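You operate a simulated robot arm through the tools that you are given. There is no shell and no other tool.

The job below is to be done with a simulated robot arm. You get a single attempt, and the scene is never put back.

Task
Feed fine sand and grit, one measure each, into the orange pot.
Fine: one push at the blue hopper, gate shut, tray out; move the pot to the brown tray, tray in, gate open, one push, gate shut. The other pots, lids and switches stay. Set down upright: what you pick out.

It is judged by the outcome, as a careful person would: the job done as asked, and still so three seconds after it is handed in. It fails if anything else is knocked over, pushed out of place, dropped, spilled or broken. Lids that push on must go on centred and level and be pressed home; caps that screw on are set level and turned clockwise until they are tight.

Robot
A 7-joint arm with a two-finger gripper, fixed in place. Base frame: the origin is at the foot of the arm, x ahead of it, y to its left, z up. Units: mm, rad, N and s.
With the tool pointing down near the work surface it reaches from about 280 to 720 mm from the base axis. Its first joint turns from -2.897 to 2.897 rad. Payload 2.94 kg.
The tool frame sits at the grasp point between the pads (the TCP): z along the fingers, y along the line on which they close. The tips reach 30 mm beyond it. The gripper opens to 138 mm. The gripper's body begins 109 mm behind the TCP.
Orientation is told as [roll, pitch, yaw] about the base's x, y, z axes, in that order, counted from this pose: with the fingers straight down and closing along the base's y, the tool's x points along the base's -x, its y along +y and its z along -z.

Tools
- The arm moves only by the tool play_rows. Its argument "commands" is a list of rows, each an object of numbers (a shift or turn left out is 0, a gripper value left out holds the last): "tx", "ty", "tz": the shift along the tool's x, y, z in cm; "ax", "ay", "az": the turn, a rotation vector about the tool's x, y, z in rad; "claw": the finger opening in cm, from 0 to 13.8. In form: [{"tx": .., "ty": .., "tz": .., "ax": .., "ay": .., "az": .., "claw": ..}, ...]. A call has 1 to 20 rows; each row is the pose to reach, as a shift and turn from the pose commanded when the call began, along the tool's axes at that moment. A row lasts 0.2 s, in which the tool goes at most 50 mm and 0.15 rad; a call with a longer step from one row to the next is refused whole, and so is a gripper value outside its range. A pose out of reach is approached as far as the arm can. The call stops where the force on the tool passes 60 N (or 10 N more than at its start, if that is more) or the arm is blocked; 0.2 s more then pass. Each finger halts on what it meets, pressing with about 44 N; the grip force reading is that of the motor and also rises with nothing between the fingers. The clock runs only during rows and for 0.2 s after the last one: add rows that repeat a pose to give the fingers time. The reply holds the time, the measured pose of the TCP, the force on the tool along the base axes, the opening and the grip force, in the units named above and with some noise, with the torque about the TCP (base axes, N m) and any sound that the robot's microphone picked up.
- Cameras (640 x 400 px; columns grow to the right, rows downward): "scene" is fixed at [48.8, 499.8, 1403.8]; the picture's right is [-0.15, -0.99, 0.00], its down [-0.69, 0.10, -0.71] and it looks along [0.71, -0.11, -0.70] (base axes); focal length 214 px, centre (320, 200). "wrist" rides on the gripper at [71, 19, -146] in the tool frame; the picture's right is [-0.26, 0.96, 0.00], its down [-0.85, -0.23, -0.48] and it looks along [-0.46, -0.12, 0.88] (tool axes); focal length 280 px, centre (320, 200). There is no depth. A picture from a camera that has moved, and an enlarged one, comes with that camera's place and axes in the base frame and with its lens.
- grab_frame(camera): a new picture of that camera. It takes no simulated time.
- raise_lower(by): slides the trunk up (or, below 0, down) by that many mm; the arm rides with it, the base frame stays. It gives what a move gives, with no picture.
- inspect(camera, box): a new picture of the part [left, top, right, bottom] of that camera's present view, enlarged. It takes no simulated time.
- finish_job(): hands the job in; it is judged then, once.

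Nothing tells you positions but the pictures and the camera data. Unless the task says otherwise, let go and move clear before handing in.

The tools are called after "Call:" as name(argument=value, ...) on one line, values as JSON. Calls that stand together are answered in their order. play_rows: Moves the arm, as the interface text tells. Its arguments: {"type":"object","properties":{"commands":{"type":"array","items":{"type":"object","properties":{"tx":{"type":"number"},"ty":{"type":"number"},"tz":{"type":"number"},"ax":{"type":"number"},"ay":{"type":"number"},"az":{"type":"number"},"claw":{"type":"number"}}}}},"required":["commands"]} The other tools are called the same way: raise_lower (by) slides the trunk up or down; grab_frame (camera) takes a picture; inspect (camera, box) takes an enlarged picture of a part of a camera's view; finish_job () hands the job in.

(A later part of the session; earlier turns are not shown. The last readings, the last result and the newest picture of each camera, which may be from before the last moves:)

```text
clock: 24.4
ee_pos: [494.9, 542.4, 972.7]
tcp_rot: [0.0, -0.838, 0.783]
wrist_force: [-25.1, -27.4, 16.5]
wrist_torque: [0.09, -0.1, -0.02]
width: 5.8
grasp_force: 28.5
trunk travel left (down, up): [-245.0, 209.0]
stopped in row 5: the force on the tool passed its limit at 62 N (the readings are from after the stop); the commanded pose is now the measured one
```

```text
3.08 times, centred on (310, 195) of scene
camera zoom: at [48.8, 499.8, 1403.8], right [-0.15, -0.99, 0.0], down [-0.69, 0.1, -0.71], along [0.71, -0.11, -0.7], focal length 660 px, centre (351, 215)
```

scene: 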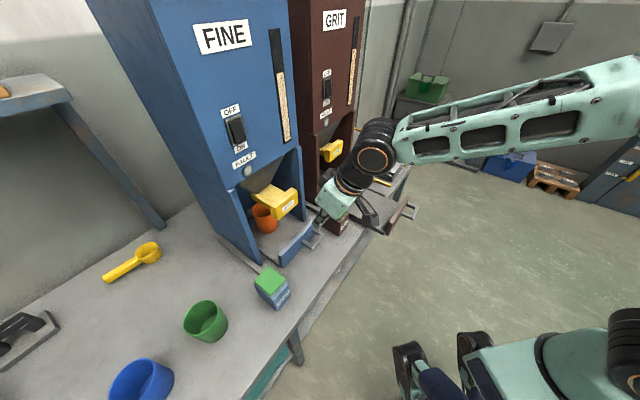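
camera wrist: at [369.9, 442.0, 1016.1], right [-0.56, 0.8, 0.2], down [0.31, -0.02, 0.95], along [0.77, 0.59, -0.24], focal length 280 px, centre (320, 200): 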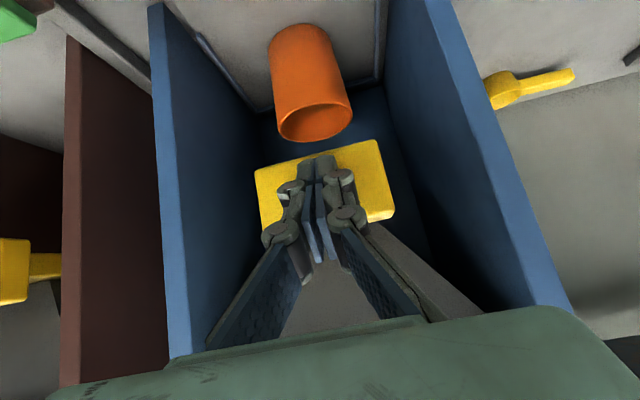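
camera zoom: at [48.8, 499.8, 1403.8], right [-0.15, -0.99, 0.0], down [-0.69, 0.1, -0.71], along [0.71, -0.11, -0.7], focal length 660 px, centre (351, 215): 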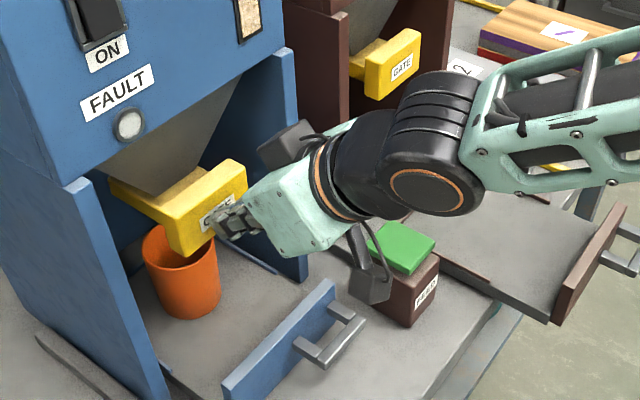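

The gate came up against its stop at about p≈764, roughly 45 mm of travel. I'll back straight off and compare its position with the brown gate.

Call:
play_rows(commands=[{"tx": 0.66, "tz": -0.75}, {"tx": 2.6, "tz": -3.0}, {"tx": 5.2, "tz": -6.0}, {"tx": 7.9, "tz": -9.0}, {"tx": 9.2, "tz": -10.5}, {"tx": 9.2, "tz": -10.5}])

Call:
grab_frame(camera="wrist")

Call:
inspect(camera="scene", box=[200, 110, 360, 270])

Call:
inspect(camera="wrist", box=[40, 100, 440, 330])

```text
clock: 25.8
ee_pos: [404.5, 442.0, 968.4]
tcp_rot: [0.0, -0.832, 0.774]
wrist_force: [0.2, -0.2, 0.2]
wrist_torque: [0.0, 0.0, 0.01]
width: 0.0
grasp_force: 28.0
trunk travel left (down, up): [-245.0, 209.0]
```

```text
taken
camera wrist: at [281.2, 348.1, 1015.1], right [-0.55, 0.81, 0.19], down [0.32, -0.01, 0.95], along [0.77, 0.58, -0.25], focal length 280 px, centre (320, 200)
```

wrist: 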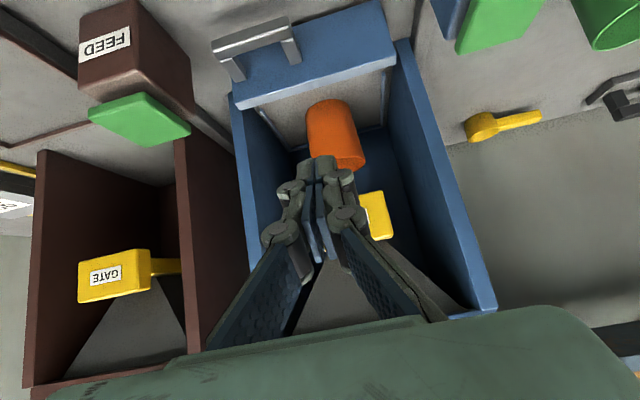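

```text
2.50 times, centred on (280, 190) of scene
camera zoom: at [48.8, 499.8, 1403.8], right [-0.15, -0.99, 0.0], down [-0.69, 0.1, -0.71], along [0.71, -0.11, -0.7], focal length 536 px, centre (420, 225)
```

zoom: 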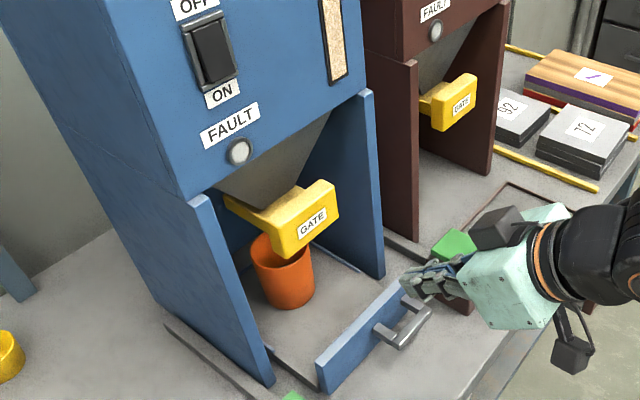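

```text
1.60 times, centred on (240, 215) of wrist
camera zoom: at [281.2, 348.1, 1015.1], right [-0.55, 0.81, 0.19], down [0.32, -0.01, 0.95], along [0.77, 0.58, -0.25], focal length 449 px, centre (448, 176)
```

zoom: 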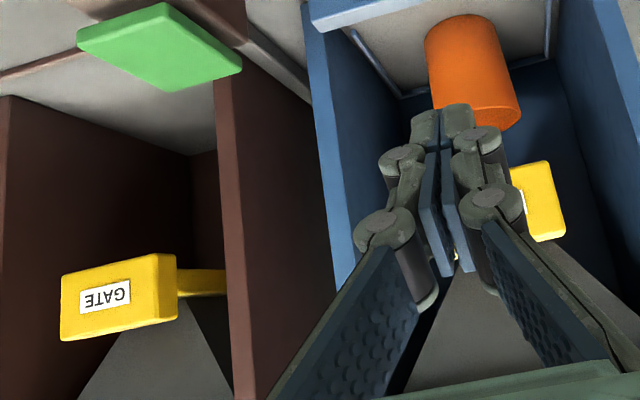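

Call:
inspect(camera="scene", box=[245, 170, 305, 230])

Call:
inspect(camera="scene", box=[310, 125, 360, 175])

```text
6.67 times, centred on (275, 200) of scene
camera zoom: at [48.8, 499.8, 1403.8], right [-0.15, -0.99, 0.0], down [-0.69, 0.1, -0.71], along [0.71, -0.11, -0.7], focal length 1430 px, centre (620, 200)
```

zoom: 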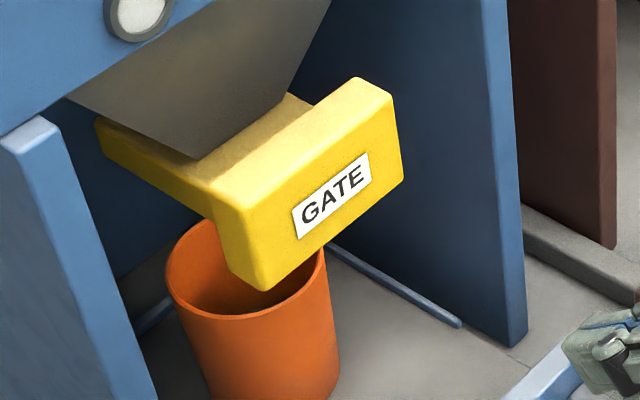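

```text
8.00 times, centred on (335, 150) of scene
camera zoom: at [48.8, 499.8, 1403.8], right [-0.15, -0.99, 0.0], down [-0.69, 0.1, -0.71], along [0.71, -0.11, -0.7], focal length 1716 px, centre (200, 600)
```

zoom: 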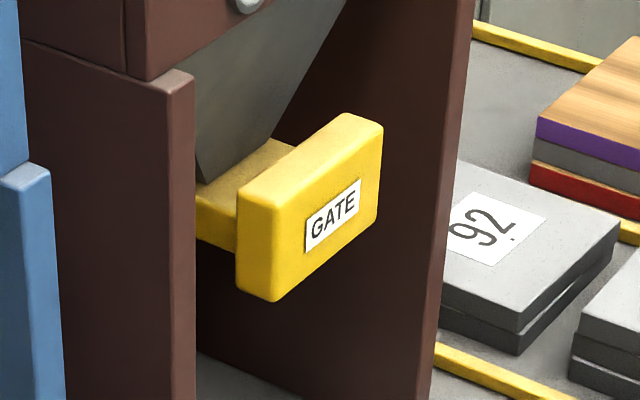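

Both gates now sit alike against their nozzles, so blue is shut. Next is the blue tray: I'll straighten the tool and look at the handle from above.

Call:
play_rows(commands=[{"tx": 1.3, "tz": -1.5, "ay": 0.1}, {"tx": 2.69, "tz": -2.96, "ty": -1, "ay": 0.22}, {"tx": 2.69, "tz": -2.96, "ty": -2, "ay": 0.35}, {"tx": 2.69, "tz": -2.96, "ty": -3, "ay": 0.48}, {"tx": 2.69, "tz": -2.96, "ty": -3.9, "ay": 0.61}, {"tx": 2.69, "tz": -2.96, "ty": -3.9, "ay": 0.74, "az": -0.006}, {"tx": 2.69, "tz": -2.96, "ty": -3.9, "ay": 0.832, "az": -0.011}, {"tx": 2.69, "tz": -2.96, "ty": -3.9, "ay": 0.832, "az": -0.011}])

Call:
grab_frame(camera="wrist")

```text
clock: 27.6
ee_pos: [399.7, 390.9, 969.1]
tcp_rot: [-0.004, 0.001, 0.793]
wrist_force: [0.0, -0.2, 0.5]
wrist_torque: [-0.01, 0.02, 0.02]
width: 0.0
grasp_force: 28.4
trunk travel left (down, up): [-245.0, 209.0]
```

```text
taken
camera wrist: at [337.1, 354.1, 1115.7], right [-0.51, 0.86, 0.0], down [0.76, 0.45, 0.48], along [0.41, 0.24, -0.88], focal length 280 px, centre (320, 200)
```

wrist: 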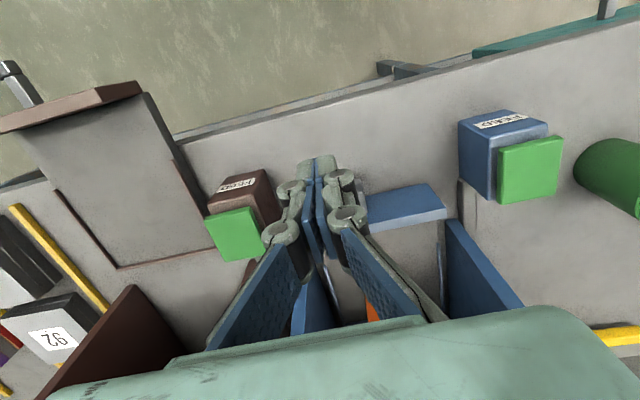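

Rechecking with two views, the bench is at z≈750, the tray plate front is at p≈686 and the handle bar is at p≈640, z≈803, with about a 40 mm gap between bar and plate. I'll position the closed fingers above that gap, then check from the scene camera.

Call:
play_rows(commands=[{"tx": -4, "ty": -0.2}, {"tx": -8, "ty": -0.4}, {"tx": -10.7, "ty": -0.6, "az": 0.008}, {"tx": -10.7, "ty": -0.6, "az": 0.008, "tz": 4}, {"tx": -10.7, "ty": -0.6, "az": 0.008, "tz": 8}, {"tx": -10.7, "ty": -0.6, "az": 0.008, "tz": 10.5}, {"tx": -10.7, "ty": -0.6, "az": 0.008, "tz": 10.5}])

Call:
inspect(camera="scene", box=[240, 180, 360, 270])

Call:
grab_frame(camera="wrist")

```text
clock: 29.2
ee_pos: [478.4, 463.4, 865.1]
tcp_rot: [-0.007, -0.002, 0.785]
wrist_force: [0.3, 0.0, 0.0]
wrist_torque: [0.01, 0.01, 0.0]
width: 0.0
grasp_force: 28.3
trunk travel left (down, up): [-245.0, 209.0]
```

```text
4.44 times, centred on (300, 225) of scene
camera zoom: at [48.8, 499.8, 1403.8], right [-0.15, -0.99, 0.0], down [-0.69, 0.1, -0.71], along [0.71, -0.11, -0.7], focal length 953 px, centre (409, 89)
```

zoom: 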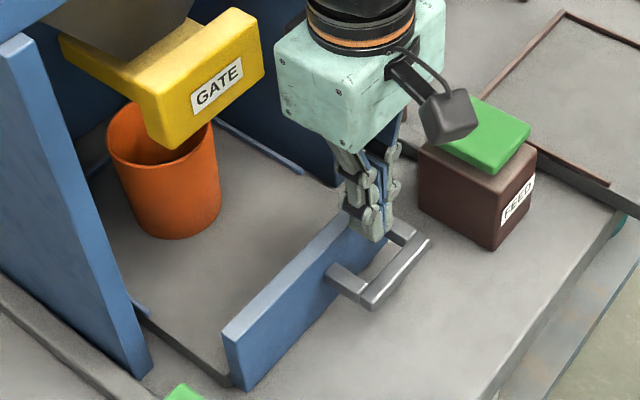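

```text
taken
camera wrist: at [415.5, 426.9, 1011.3], right [-0.5, 0.87, 0.0], down [0.76, 0.44, 0.48], along [0.42, 0.24, -0.88], focal length 280 px, centre (320, 200)
```

wrist: 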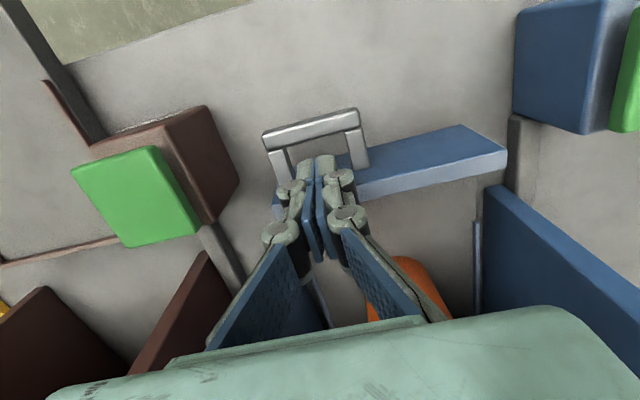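

The fingers are centred above the gap, with the bar at p≈643 and the plate at p≈687. I descend into it.

Call:
play_rows(commands=[{"tz": 1.5}, {"tz": 3}, {"tz": 4.5}, {"tz": 5.7}, {"tz": 5.7}])

Call:
inspect(camera="scene", box=[270, 200, 350, 260])

Call:
inspect(camera="wrist", box=[220, 80, 420, 220])

```text
clock: 30.4
ee_pos: [478.5, 462.3, 808.4]
tcp_rot: [-0.004, -0.002, 0.787]
wrist_force: [-0.3, 0.0, 0.1]
wrist_torque: [-0.01, 0.0, 0.0]
width: 0.0
grasp_force: 27.6
trunk travel left (down, up): [-245.0, 209.0]
```

```text
6.67 times, centred on (310, 230) of scene
camera zoom: at [48.8, 499.8, 1403.8], right [-0.15, -0.99, 0.0], down [-0.69, 0.1, -0.71], along [0.71, -0.11, -0.7], focal length 1430 px, centre (387, 0)
```

zoom: 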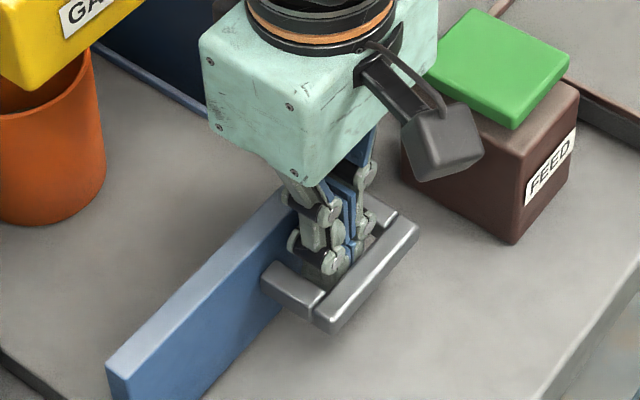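

```text
2.86 times, centred on (320, 150) of wrist
camera zoom: at [415.9, 426.5, 953.4], right [-0.5, 0.87, 0.0], down [0.76, 0.44, 0.48], along [0.42, 0.24, -0.88], focal length 801 px, centre (320, 343)
```

zoom: 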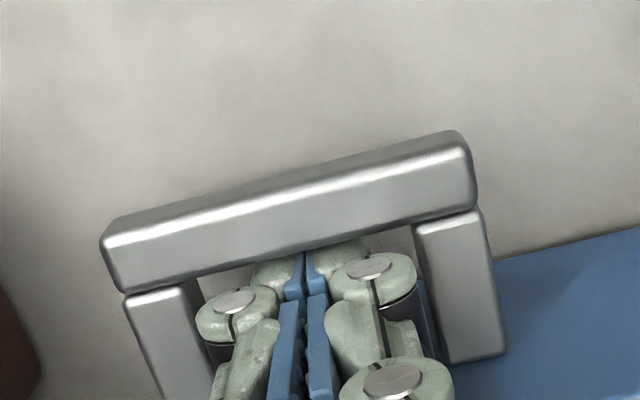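

The fingers are inside the handle loop. I pull the tray out slowly, starting gently because the pot is standing on it.

Call:
play_rows(commands=[{"tx": 0.3}, {"tx": 0.6}, {"tx": 0.8}, {"tx": 1.1}, {"tx": 1.5}, {"tx": 2.0}, {"tx": 2.6}, {"tx": 3.3}, {"tx": 4.0}, {"tx": 4.8}, {"tx": 5.6}, {"tx": 6.4}, {"tx": 7.2}, {"tx": 8.0}, {"tx": 8.8}, {"tx": 9.5}, {"tx": 10.1}, {"tx": 10.6}, {"tx": 10.9}, {"tx": 11.0}])

Call:
inspect(camera="scene", box=[220, 160, 420, 300])

```text
clock: 34.6
ee_pos: [401.5, 385.0, 808.9]
tcp_rot: [-0.004, -0.002, 0.789]
wrist_force: [0.1, 1.2, 0.0]
wrist_torque: [0.01, -0.02, 0.0]
width: 5.9
grasp_force: 28.6
trunk travel left (down, up): [-245.0, 209.0]
```

```text
2.86 times, centred on (320, 230) of scene
camera zoom: at [48.8, 499.8, 1403.8], right [-0.15, -0.99, 0.0], down [-0.69, 0.1, -0.71], along [0.71, -0.11, -0.7], focal length 613 px, centre (320, 114)
```

zoom: 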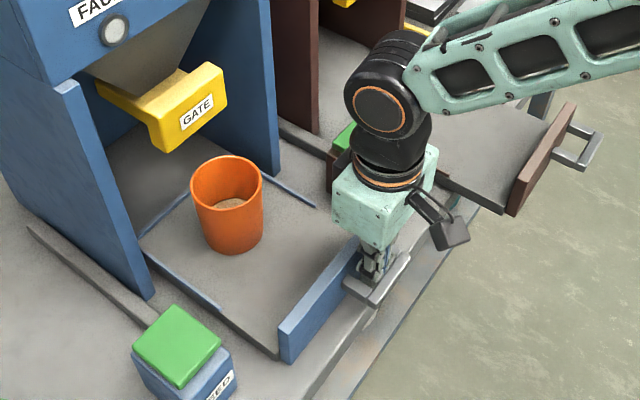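

The tray slides smoothly and the pot shows sand inside. I continue pulling toward the same extent as the brown tray.

Call:
play_rows(commands=[{"tx": 0.3}, {"tx": 0.7}, {"tx": 1.2}, {"tx": 1.8}, {"tx": 2.5}, {"tx": 3.3}, {"tx": 4.1}, {"tx": 4.9}, {"tx": 5.7}, {"tx": 6.5}, {"tx": 7.3}, {"tx": 8.0}, {"tx": 8.6}, {"tx": 9.1}, {"tx": 9.4}, {"tx": 9.5}])

Call:
inspect(camera="scene", box=[220, 160, 420, 300])

```text
clock: 38.0
ee_pos: [336.1, 318.4, 807.5]
tcp_rot: [-0.005, -0.003, 0.787]
wrist_force: [0.9, 1.5, 1.5]
wrist_torque: [-0.01, -0.01, 0.02]
width: 5.8
grasp_force: 28.3
trunk travel left (down, up): [-245.0, 209.0]
```

```text
2.86 times, centred on (320, 230) of scene
camera zoom: at [48.8, 499.8, 1403.8], right [-0.15, -0.99, 0.0], down [-0.69, 0.1, -0.71], along [0.71, -0.11, -0.7], focal length 613 px, centre (320, 114)
```

zoom: 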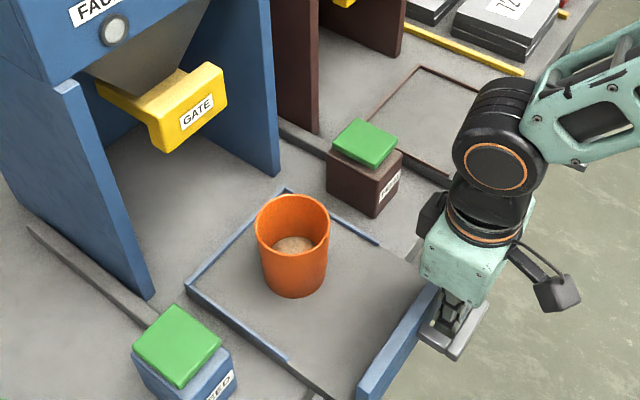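

Blue's back rim is at p≈716 against p≈696 for the brown tray, so about 20 mm remain. I'll pull the rest slowly, watching for the stop.

Call:
play_rows(commands=[{"tx": 0.3}, {"tx": 0.6}, {"tx": 0.9}, {"tx": 1.2}, {"tx": 1.5}, {"tx": 1.8}, {"tx": 2.0}, {"tx": 2.0}])

Call:
inspect(camera="scene", box=[220, 160, 420, 300])

```text
clock: 39.8
ee_pos: [321.7, 306.2, 808.2]
tcp_rot: [-0.004, -0.005, 0.786]
wrist_force: [9.4, 11.7, 0.6]
wrist_torque: [0.01, 0.0, -0.04]
width: 5.8
grasp_force: 28.3
trunk travel left (down, up): [-245.0, 209.0]
```

```text
2.86 times, centred on (320, 230) of scene
camera zoom: at [48.8, 499.8, 1403.8], right [-0.15, -0.99, 0.0], down [-0.69, 0.1, -0.71], along [0.71, -0.11, -0.7], focal length 613 px, centre (320, 114)
```

zoom: 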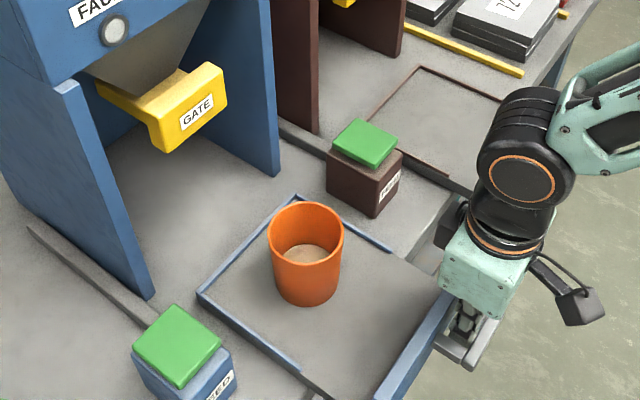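

The tray met its stop at the expected distance, with about 15 N on the tool. I'll ease off the handle, rise straight up, open the fingers and look down at the pot.

Call:
play_rows(commands=[{"tx": -0.5}, {"tx": -1.0}, {"tx": -1.0}, {"tx": -1.0, "tz": -2}, {"tx": -1.0, "tz": -5}, {"tx": -1.0, "tz": -9}, {"tx": -1.0, "tz": -13}, {"tx": -1.0, "tz": -17, "claw": 3}, {"tx": -1.0, "tz": -17, "claw": 6}, {"tx": -1.0, "tz": -17, "claw": 9}, {"tx": -1.0, "tz": -17, "claw": 12}, {"tx": -1.0, "tz": -17, "claw": 13.8}, {"tx": -1.0, "tz": -17, "claw": 13.8}])

Call:
grab_frame(camera="wrist")

Call:
inspect(camera="scene", box=[220, 160, 420, 300])

```text
clock: 42.6
ee_pos: [327.1, 312.1, 978.0]
tcp_rot: [-0.006, -0.001, 0.786]
wrist_force: [0.1, 0.3, 0.5]
wrist_torque: [0.0, 0.01, 0.0]
width: 137.9
grasp_force: 0.1
trunk travel left (down, up): [-245.0, 209.0]
```

```text
taken
camera wrist: at [264.0, 275.2, 1123.5], right [-0.5, 0.87, 0.0], down [0.76, 0.44, 0.48], along [0.42, 0.24, -0.88], focal length 280 px, centre (320, 200)
```

wrist: 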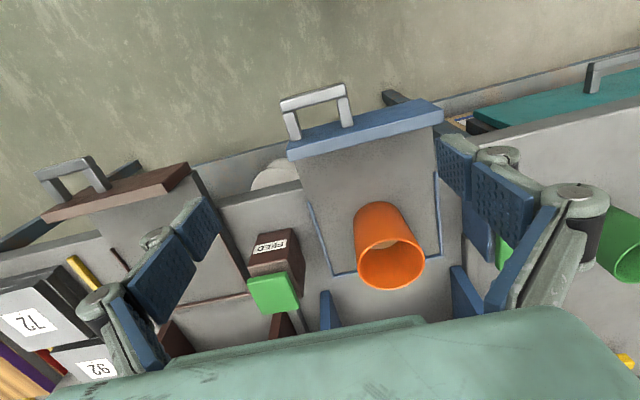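

```text
2.86 times, centred on (320, 230) of scene
camera zoom: at [48.8, 499.8, 1403.8], right [-0.15, -0.99, 0.0], down [-0.69, 0.1, -0.71], along [0.71, -0.11, -0.7], focal length 613 px, centre (320, 114)
```

zoom: 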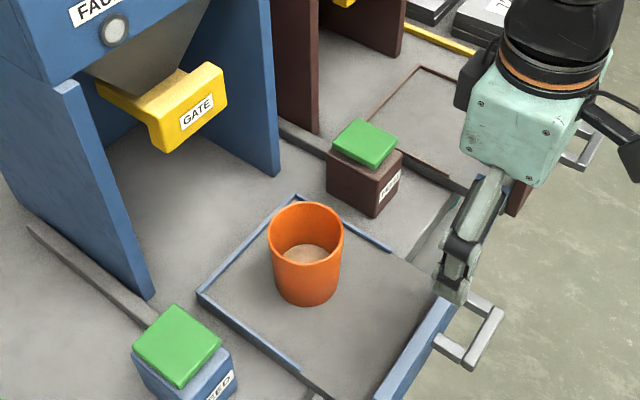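

The pot centre is at about p≈621, q≈30, with the rim at z≈866 and sand inside. Before picking it up I'll survey the brown tray with the wrist camera to fix the target spot.

Call:
play_rows(commands=[{"ty": -3}, {"ty": -7}, {"ty": -11}, {"ty": -15}, {"ty": -18}, {"ty": -19}, {"ty": -19}])

Call:
grab_frame(camera="wrist")

Call:
inspect(camera="scene", box=[310, 130, 450, 260])

```text
clock: 44.2
ee_pos: [462.1, 177.4, 978.9]
tcp_rot: [-0.005, -0.003, 0.786]
wrist_force: [0.7, 1.2, 1.1]
wrist_torque: [-0.01, 0.0, 0.02]
width: 137.9
grasp_force: 0.1
trunk travel left (down, up): [-245.0, 209.0]
```

```text
taken
camera wrist: at [398.8, 140.5, 1125.0], right [-0.5, 0.87, 0.0], down [0.76, 0.44, 0.48], along [0.42, 0.24, -0.88], focal length 280 px, centre (320, 200)
```

wrist: 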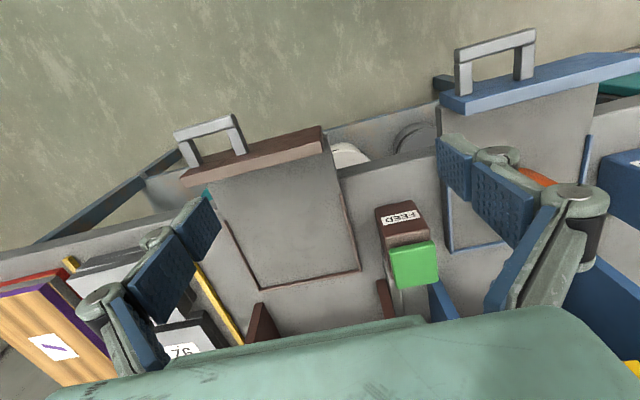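

```text
3.08 times, centred on (380, 195) of scene
camera zoom: at [48.8, 499.8, 1403.8], right [-0.15, -0.99, 0.0], down [-0.69, 0.1, -0.71], along [0.71, -0.11, -0.7], focal length 660 px, centre (135, 215)
```

zoom: 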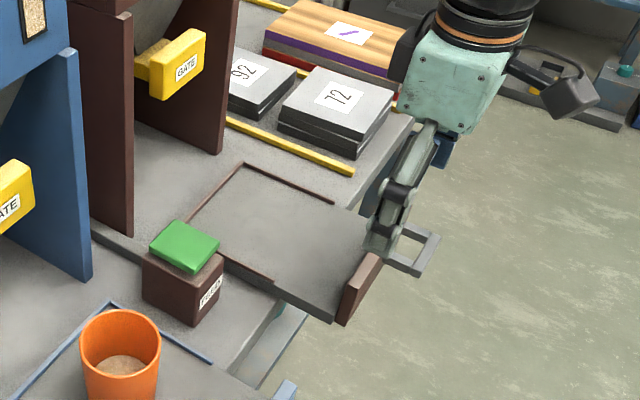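

Call:
inspect(camera="wrist", box=[170, 110, 370, 310])

Call:
inspect(camera="wrist", box=[420, 20, 640, 270])

```text
2.00 times, centred on (270, 210) of wrist
camera zoom: at [398.8, 140.5, 1125.0], right [-0.5, 0.87, 0.0], down [0.76, 0.44, 0.48], along [0.42, 0.24, -0.88], focal length 561 px, centre (420, 180)
```

zoom: 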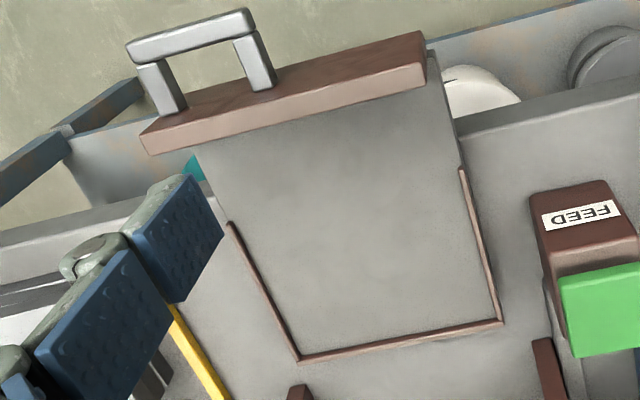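

```text
1.60 times, centred on (530, 145) of wrist
camera zoom: at [398.8, 140.5, 1125.0], right [-0.5, 0.87, 0.0], down [0.76, 0.44, 0.48], along [0.42, 0.24, -0.88], focal length 449 px, centre (-16, 288)
```

zoom: 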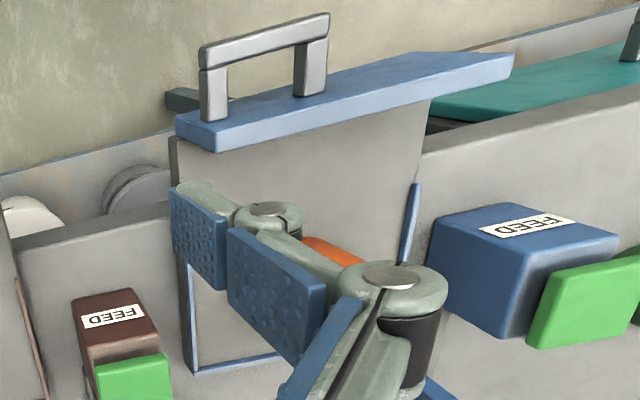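

Brown tray: the back rim is at p≈708 with q from −378 to −202, so its centre is at q≈−290. Blue tray: the back rim is at p≈707 and the pot stands 87 mm in front of it on the centre line. The matching spot is therefore p≈621, q≈−290. Now I'll go over the pot with the fingers open.

Call:
play_rows(commands=[{"tx": -1, "ty": 3}, {"tx": -3, "ty": 6.5}, {"tx": -5.5, "ty": 10}, {"tx": -8, "ty": 13.5}, {"tx": -10.5, "ty": 17}, {"tx": -13, "ty": 20}, {"tx": -15, "ty": 22}, {"tx": -16.5, "ty": 23}, {"tx": -16.85, "ty": 23.15}, {"tx": -16.85, "ty": 23.15}])

Call:
grab_frame(camera="wrist")

Call:
inspect(camera="scene", box=[220, 160, 380, 280])

```text
clock: 46.4
ee_pos: [415.9, 461.8, 978.0]
tcp_rot: [-0.006, -0.002, 0.787]
wrist_force: [0.5, -0.2, -0.5]
wrist_torque: [0.01, 0.0, -0.01]
width: 137.9
grasp_force: 0.0
trunk travel left (down, up): [-245.0, 209.0]
```

```text
taken
camera wrist: at [353.2, 423.5, 1123.7], right [-0.5, 0.87, 0.0], down [0.76, 0.44, 0.48], along [0.42, 0.24, -0.88], focal length 280 px, centre (320, 200)
```

wrist: 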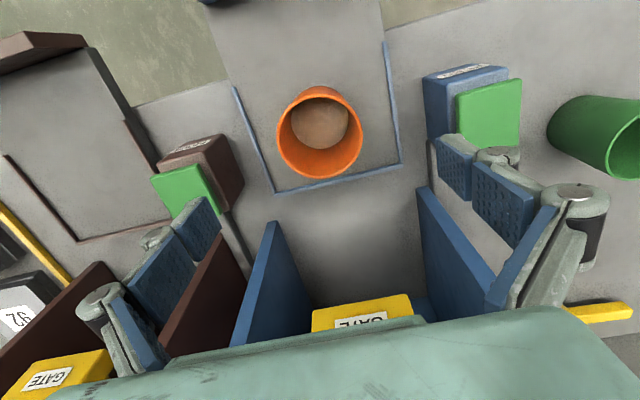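

```text
3.33 times, centred on (300, 220) of scene
camera zoom: at [48.8, 499.8, 1403.8], right [-0.15, -0.99, 0.0], down [-0.69, 0.1, -0.71], along [0.71, -0.11, -0.7], focal length 715 px, centre (387, 133)
```

zoom: 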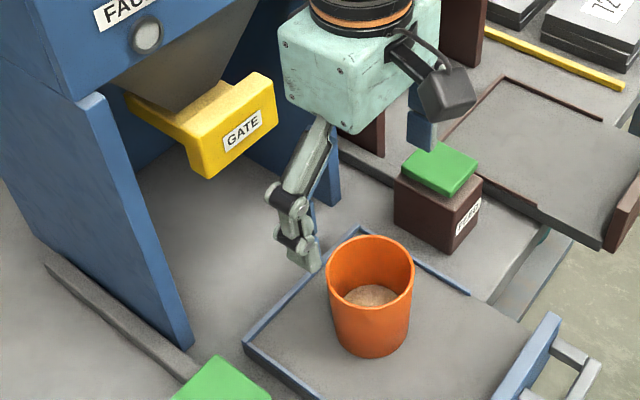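

The open fingers straddle the pot, which is at p≈618, q≈31. I descend to about mid-height on the pot.

Call:
play_rows(commands=[{"tx": 0.15, "ty": -0.1, "tz": 3}, {"tx": 0.15, "ty": -0.1, "tz": 6}, {"tx": 0.15, "ty": -0.1, "tz": 9}, {"tx": 0.15, "ty": -0.1, "tz": 11.5}, {"tx": 0.15, "ty": -0.1, "tz": 13.5}, {"tx": 0.15, "ty": -0.1, "tz": 15}, {"tx": 0.15, "ty": -0.1, "tz": 15}])

Call:
grab_frame(camera="wrist")

Call:
inspect(camera="scene", box=[220, 160, 380, 280])

```text
clock: 48.0
ee_pos: [417.2, 458.5, 827.3]
tcp_rot: [-0.005, -0.003, 0.787]
wrist_force: [0.3, 0.6, -0.1]
wrist_torque: [0.0, -0.01, 0.05]
width: 137.9
grasp_force: 0.1
trunk travel left (down, up): [-245.0, 209.0]
```

```text
taken
camera wrist: at [353.9, 421.5, 972.9], right [-0.5, 0.87, 0.0], down [0.76, 0.44, 0.48], along [0.42, 0.24, -0.88], focal length 280 px, centre (320, 200)
```

wrist: 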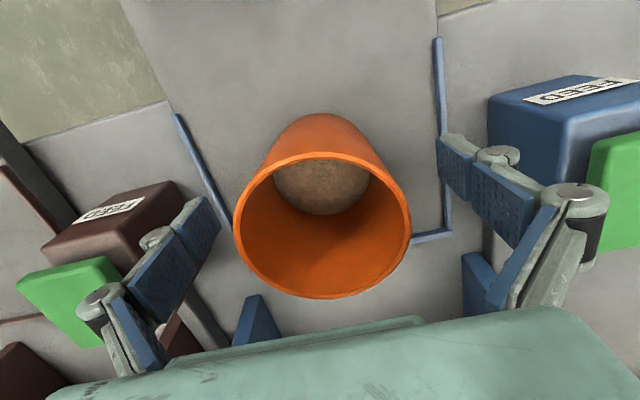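

```text
3.33 times, centred on (300, 220) of scene
camera zoom: at [48.8, 499.8, 1403.8], right [-0.15, -0.99, 0.0], down [-0.69, 0.1, -0.71], along [0.71, -0.11, -0.7], focal length 715 px, centre (387, 133)
```

zoom: 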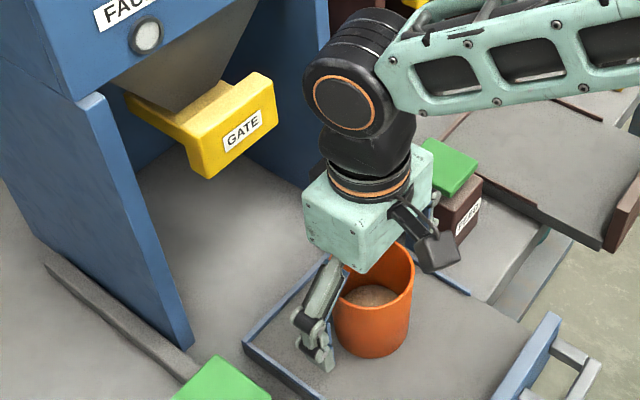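

Everything is aligned around the pot. I close the fingers on it gradually.

Call:
play_rows(commands=[{"tx": 0.15, "claw": 11}, {"tx": 0.15, "claw": 9.5}, {"tx": 0.15, "claw": 8.6}, {"tx": 0.15, "claw": 8.0}, {"tx": 0.15, "claw": 7.0}, {"tx": 0.15, "claw": 5.0}, {"tx": 0.15, "claw": 5.0}, {"tx": 0.15, "claw": 5.0}])

Call:
inspect(camera="scene", box=[220, 160, 380, 280])

Call:
grab_frame(camera="wrist")

```text
clock: 49.8
ee_pos: [415.3, 456.4, 828.5]
tcp_rot: [-0.004, -0.002, 0.786]
wrist_force: [-0.5, 1.2, 1.7]
wrist_torque: [0.07, 0.09, -0.03]
width: 75.6
grasp_force: 44.2
trunk travel left (down, up): [-245.0, 209.0]
```

```text
3.33 times, centred on (300, 220) of scene
camera zoom: at [48.8, 499.8, 1403.8], right [-0.15, -0.99, 0.0], down [-0.69, 0.1, -0.71], along [0.71, -0.11, -0.7], focal length 715 px, centre (387, 133)
```

zoom: 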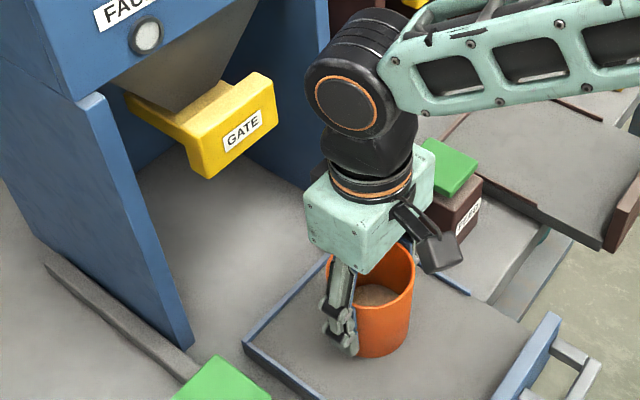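

```text
taken
camera wrist: at [352.6, 420.4, 973.6], right [-0.5, 0.87, 0.0], down [0.76, 0.44, 0.48], along [0.42, 0.24, -0.88], focal length 280 px, centre (320, 200)
```

wrist: 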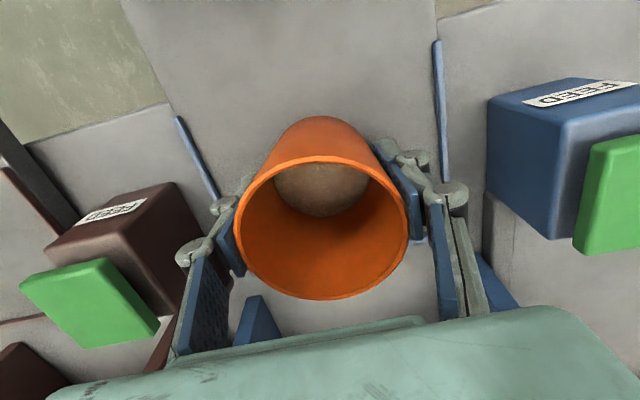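

The pot is held firmly, 75.6 mm wide at 44 N. I lift it straight up slowly.

Call:
play_rows(commands=[{"tz": -0.3}, {"tz": -0.8}, {"tz": -1.6}, {"tz": -2.6}, {"tz": -3.8}, {"tz": -5.2}, {"tz": -6.8}, {"tz": -8.4}, {"tz": -10}, {"tz": -11.4}, {"tz": -12.6}, {"tz": -13.4}, {"tz": -14}, {"tz": -14}])

Call:
inspect(camera="scene", box=[220, 140, 400, 280])

```text
clock: 52.8
ee_pos: [414.0, 456.9, 967.5]
tcp_rot: [-0.003, -0.001, 0.787]
wrist_force: [-0.3, 0.6, -1.8]
wrist_torque: [-0.03, -0.02, 0.02]
width: 77.2
grasp_force: 44.2
trunk travel left (down, up): [-245.0, 209.0]
```

```text
2.86 times, centred on (310, 210) of scene
camera zoom: at [48.8, 499.8, 1403.8], right [-0.15, -0.99, 0.0], down [-0.69, 0.1, -0.71], along [0.71, -0.11, -0.7], focal length 613 px, centre (349, 171)
```

zoom: 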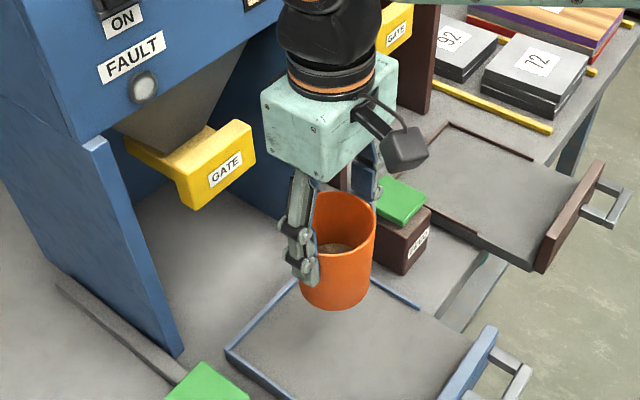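

The pot is clear and upright. I carry it level across to above the brown tray.

Call:
play_rows(commands=[{"ty": -0.5}, {"ty": -1.5}, {"ty": -3.2}, {"ty": -5.4}, {"ty": -7.8, "tx": -0.1}, {"ty": -10.2, "tx": -0.1}, {"ty": -12.6, "tx": -0.1}, {"ty": -15.0, "tx": -0.2}, {"ty": -17.4, "tx": -0.2}, {"ty": -19.8, "tx": -0.2}, {"ty": -22.2, "tx": -0.2}, {"ty": -24.6, "tx": -0.2}, {"ty": -27.0, "tx": -0.2}, {"ty": -29.0, "tx": -0.2}, {"ty": -30.6, "tx": -0.2}, {"ty": -31.6, "tx": -0.2}, {"ty": -32.1, "tx": -0.2}, {"ty": -32.1, "tx": -0.2}])

Call:
grab_frame(camera="wrist")

Call:
inspect(camera="scene", box=[280, 110, 440, 250])

```text
clock: 56.6
ee_pos: [643.5, 231.5, 968.5]
tcp_rot: [-0.004, 0.001, 0.788]
wrist_force: [0.1, -0.2, -2.3]
wrist_torque: [-0.03, 0.01, -0.02]
width: 76.9
grasp_force: 44.3
trunk travel left (down, up): [-245.0, 209.0]
```

```text
taken
camera wrist: at [581.1, 195.2, 1114.6], right [-0.5, 0.87, 0.0], down [0.76, 0.44, 0.48], along [0.42, 0.24, -0.88], focal length 280 px, centre (320, 200)
```

wrist: 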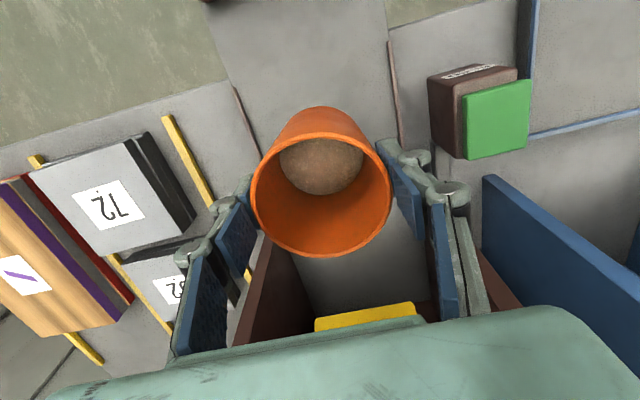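

```text
2.86 times, centred on (360, 180) of scene
camera zoom: at [48.8, 499.8, 1403.8], right [-0.15, -0.99, 0.0], down [-0.69, 0.1, -0.71], along [0.71, -0.11, -0.7], focal length 613 px, centre (206, 257)
```

zoom: 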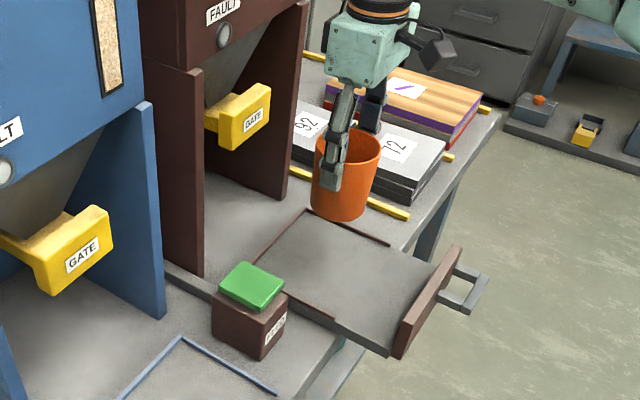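

The pot is over the brown tray at p≈619, q≈−291. It has settled about 30 mm lower in the grip, though it is upright and held firmly near its rim. I'll lower it gently most of the way, then check.

Call:
play_rows(commands=[{"tz": 0.3}, {"tz": 0.9}, {"tz": 1.8}, {"tz": 2.8}, {"tz": 3.8}, {"tz": 4.8}, {"tz": 5.8}, {"tz": 6.7}, {"tz": 7.4}, {"tz": 7.9}, {"tz": 8.2}, {"tz": 8.2}])

Call:
grab_frame(camera="wrist")

Call:
inspect(camera="scene", box=[310, 130, 410, 230])

```text
clock: 59.2
ee_pos: [645.1, 233.1, 887.0]
tcp_rot: [-0.005, -0.002, 0.788]
wrist_force: [-0.6, 1.2, -1.9]
wrist_torque: [-0.04, 0.02, 0.04]
width: 77.2
grasp_force: 44.3
trunk travel left (down, up): [-245.0, 209.0]
```

```text
taken
camera wrist: at [581.6, 195.3, 1032.6], right [-0.5, 0.87, 0.0], down [0.76, 0.44, 0.48], along [0.42, 0.23, -0.88], focal length 280 px, centre (320, 200)
```

wrist: 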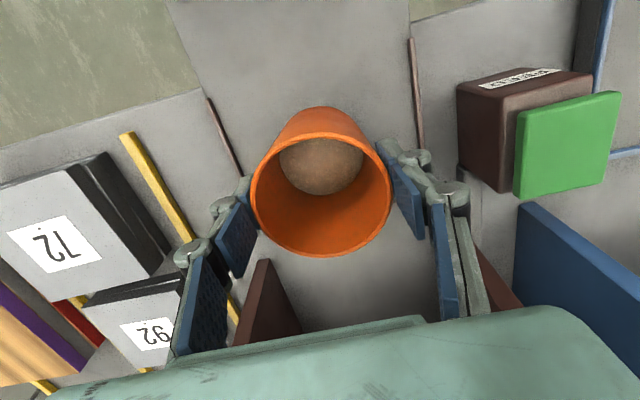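

```text
4.00 times, centred on (360, 180) of scene
camera zoom: at [48.8, 499.8, 1403.8], right [-0.15, -0.99, 0.0], down [-0.69, 0.1, -0.71], along [0.71, -0.11, -0.7], focal length 858 px, centre (160, 280)
```

zoom: 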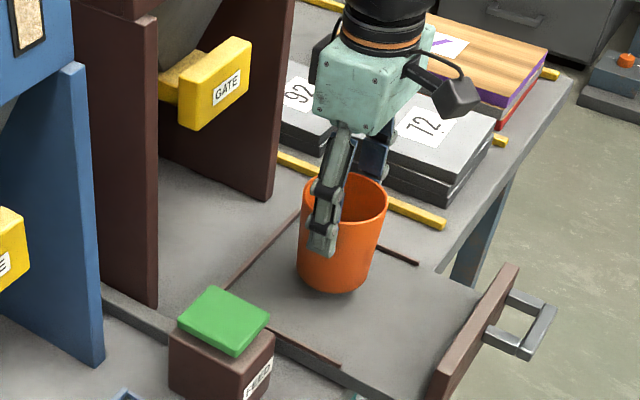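

No further slipping, and the bottom is about 20 mm above the tray. I continue down in fine steps, watching for contact.

Call:
play_rows(commands=[{"tz": 0.4}, {"tz": 0.8}, {"tz": 1.1}, {"tz": 1.3}, {"tz": 1.5}, {"tz": 1.5}])

Call:
inspect(camera="scene", box=[310, 130, 410, 230])

```text
clock: 60.6
ee_pos: [644.3, 231.0, 871.2]
tcp_rot: [-0.004, -0.002, 0.786]
wrist_force: [0.3, 0.2, -2.0]
wrist_torque: [0.02, 0.01, 0.01]
width: 76.8
grasp_force: 43.6
trunk travel left (down, up): [-245.0, 209.0]
```

```text
4.00 times, centred on (360, 180) of scene
camera zoom: at [48.8, 499.8, 1403.8], right [-0.15, -0.99, 0.0], down [-0.69, 0.1, -0.71], along [0.71, -0.11, -0.7], focal length 858 px, centre (160, 280)
```

zoom: 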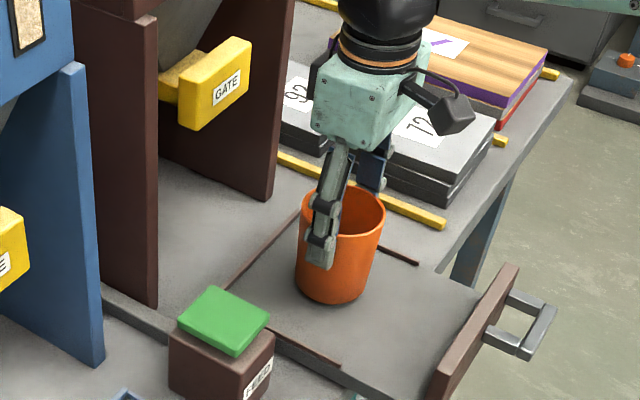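

Call:
play_rows(commands=[{"tz": 0.15}, {"tz": 0.3}, {"tz": 0.45}, {"tz": 0.6}, {"tz": 0.6}])

Call:
inspect(camera="scene", box=[320, 150, 390, 220])

Call:
grab_frame(camera="wrist")

```text
clock: 61.8
ee_pos: [644.9, 231.6, 866.6]
tcp_rot: [-0.003, -0.002, 0.787]
wrist_force: [0.6, -0.6, -2.4]
wrist_torque: [0.03, 0.04, -0.01]
width: 77.1
grasp_force: 44.0
trunk travel left (down, up): [-245.0, 209.0]
```

```text
5.71 times, centred on (355, 185) of scene
camera zoom: at [48.8, 499.8, 1403.8], right [-0.15, -0.99, 0.0], down [-0.69, 0.1, -0.71], along [0.71, -0.11, -0.7], focal length 1226 px, centre (120, 286)
```

zoom: 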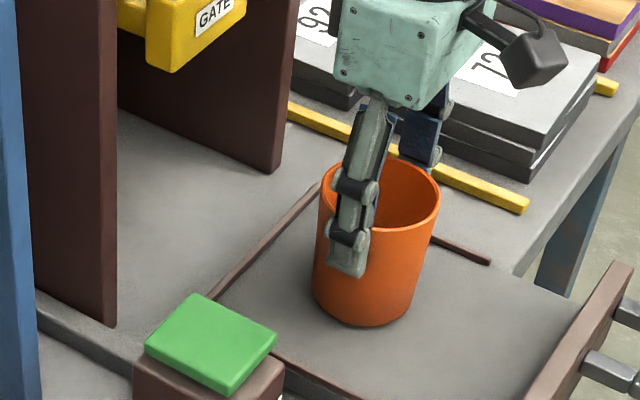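

```text
taken
camera wrist: at [581.2, 195.1, 1011.6], right [-0.5, 0.87, 0.0], down [0.76, 0.44, 0.48], along [0.42, 0.23, -0.88], focal length 280 px, centre (320, 200)
```

wrist: 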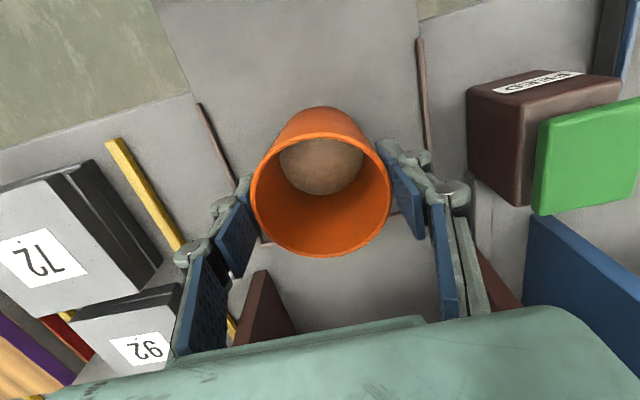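

Call:
play_rows(commands=[{"tz": 0.1}, {"tz": 0.2}, {"tz": 0.3}, {"tz": 0.4}, {"tz": 0.4}])

```text
clock: 63.0
ee_pos: [644.7, 230.7, 862.4]
tcp_rot: [-0.004, -0.001, 0.789]
wrist_force: [-0.7, -0.4, -2.5]
wrist_torque: [0.01, -0.01, -0.03]
width: 77.1
grasp_force: 43.2
trunk travel left (down, up): [-245.0, 209.0]
```

Call:
play_rows(commands=[{"tz": 0.1}, {"tz": 0.2}, {"tz": 0.3}, {"tz": 0.4}, {"tz": 0.4}])

Call:
inspect(camera="scene", box=[320, 150, 390, 220])

Call:
grab_frame(camera="wrist")

```text
clock: 64.2
ee_pos: [643.6, 231.5, 861.2]
tcp_rot: [-0.007, -0.007, 0.787]
wrist_force: [-0.4, -0.5, 18.1]
wrist_torque: [-0.06, 0.49, 0.03]
width: 77.0
grasp_force: 44.1
trunk travel left (down, up): [-245.0, 209.0]
```

```text
5.71 times, centred on (355, 185) of scene
camera zoom: at [48.8, 499.8, 1403.8], right [-0.15, -0.99, 0.0], down [-0.69, 0.1, -0.71], along [0.71, -0.11, -0.7], focal length 1226 px, centre (120, 286)
```

zoom: 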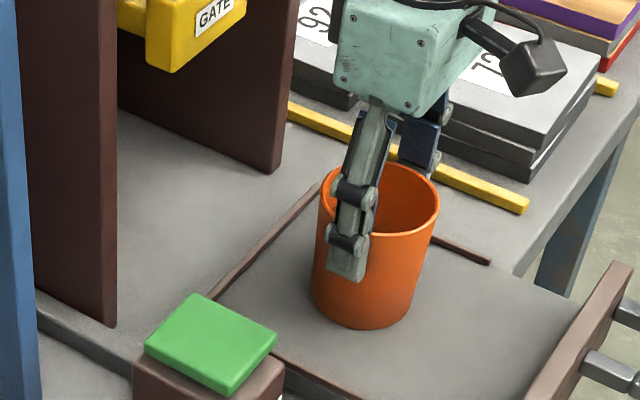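

```text
taken
camera wrist: at [580.6, 194.7, 1006.7], right [-0.5, 0.87, 0.0], down [0.76, 0.44, 0.48], along [0.42, 0.24, -0.88], focal length 280 px, centre (320, 200)
```

wrist: 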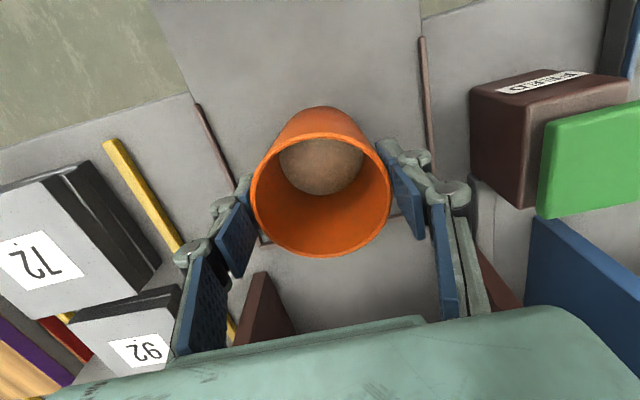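

The pot made firm contact with the tray at z≈861. I'll relieve the press so the pot just rests, then open.

Call:
play_rows(commands=[{"tz": -0.1}, {"tz": -0.2}, {"tz": -0.22}, {"tz": -0.22}])

```text
clock: 65.2
ee_pos: [644.0, 230.6, 860.6]
tcp_rot: [-0.005, -0.004, 0.786]
wrist_force: [5.2, 2.6, 11.5]
wrist_torque: [0.27, -0.37, -0.06]
width: 77.1
grasp_force: 44.2
trunk travel left (down, up): [-245.0, 209.0]
```

Call:
play_rows(commands=[{"tz": -0.08}, {"tz": -0.12}, {"tz": -0.12}])

```text
clock: 66.0
ee_pos: [642.7, 231.8, 861.7]
tcp_rot: [-0.004, 0.0, 0.785]
wrist_force: [1.4, 1.1, 5.2]
wrist_torque: [0.05, -0.37, -0.03]
width: 77.0
grasp_force: 43.9
trunk travel left (down, up): [-245.0, 209.0]
```

Call:
play_rows(commands=[{"tz": -0.06}, {"tz": -0.07}, {"tz": -0.07, "claw": 8.2}, {"tz": -0.07, "claw": 9.0}, {"tz": -0.07, "claw": 10.0}, {"tz": -0.07, "claw": 11.0}, {"tz": -0.07, "claw": 12.0}, {"tz": -0.07, "claw": 12.0}])

Call:
grab_frame(camera="wrist")

Call:
inspect(camera="scene", box=[310, 130, 410, 230])

```text
clock: 67.8
ee_pos: [643.8, 231.2, 862.9]
tcp_rot: [-0.006, -0.002, 0.787]
wrist_force: [-0.6, 0.1, 0.0]
wrist_torque: [-0.01, -0.02, 0.03]
width: 119.9
grasp_force: 0.0
trunk travel left (down, up): [-245.0, 209.0]
```

```text
taken
camera wrist: at [581.3, 195.0, 1007.9], right [-0.5, 0.87, 0.0], down [0.76, 0.44, 0.48], along [0.42, 0.24, -0.88], focal length 280 px, centre (320, 200)
```

wrist: 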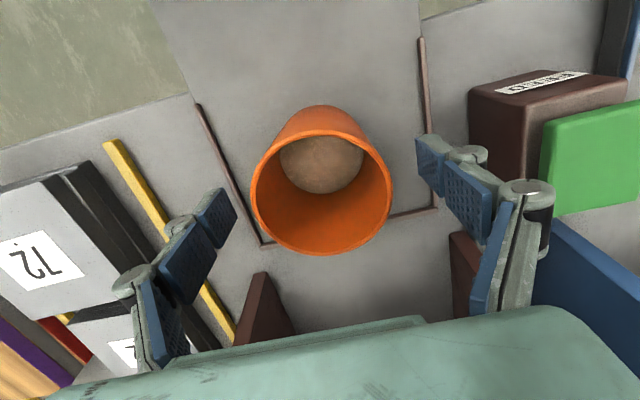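

```text
4.00 times, centred on (360, 180) of scene
camera zoom: at [48.8, 499.8, 1403.8], right [-0.15, -0.99, 0.0], down [-0.69, 0.1, -0.71], along [0.71, -0.11, -0.7], focal length 858 px, centre (160, 280)
```

zoom: 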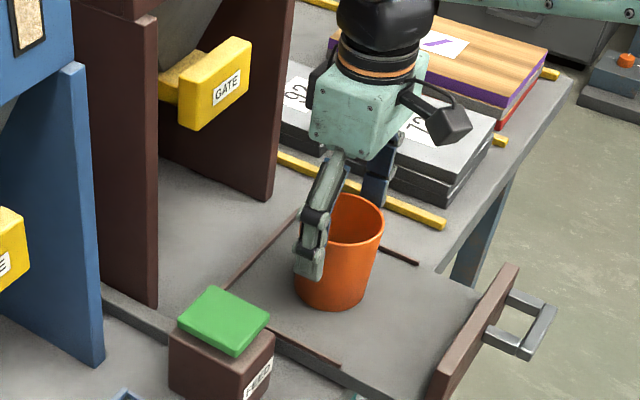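

The pot stands free and upright on the brown tray. I rise straight up and away.

Call:
play_rows(commands=[{"tz": -1.5}, {"tz": -4}, {"tz": -8}, {"tz": -12}, {"tz": -13}, {"tz": -13, "tx": 4}, {"tz": -13, "tx": 8}, {"tz": -13, "tx": 12}, {"tz": -13, "tx": 16}, {"tz": -13, "tx": 17}, {"tz": -13, "tx": 17}])

Call:
grab_frame(camera="wrist")

Call:
inspect(camera="scene", box=[280, 120, 430, 240])

```text
clock: 70.2
ee_pos: [522.7, 111.1, 992.7]
tcp_rot: [-0.004, -0.002, 0.786]
wrist_force: [0.8, 0.0, 0.4]
wrist_torque: [0.02, 0.04, 0.01]
width: 120.2
grasp_force: 0.1
trunk travel left (down, up): [-245.0, 209.0]
```

```text
taken
camera wrist: at [460.0, 75.2, 1137.8], right [-0.5, 0.87, 0.0], down [0.76, 0.44, 0.48], along [0.42, 0.24, -0.88], focal length 280 px, centre (320, 200)
```

wrist: 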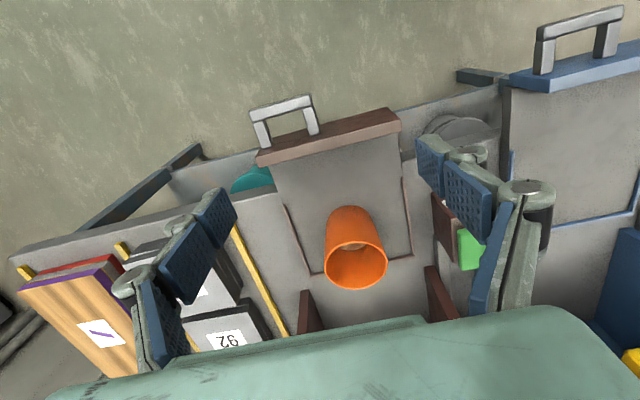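

```text
3.33 times, centred on (355, 180) of scene
camera zoom: at [48.8, 499.8, 1403.8], right [-0.15, -0.99, 0.0], down [-0.69, 0.1, -0.71], along [0.71, -0.11, -0.7], focal length 715 px, centre (203, 267)
```

zoom: 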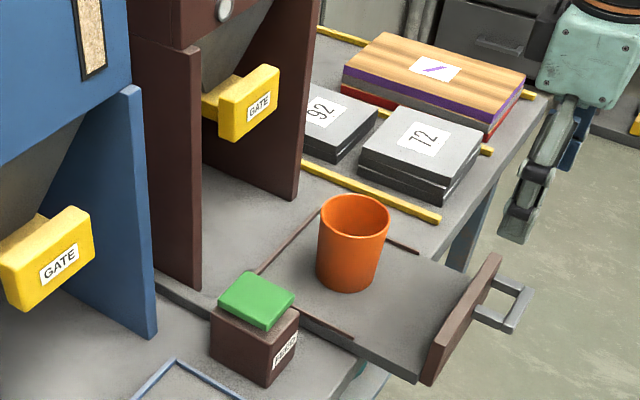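

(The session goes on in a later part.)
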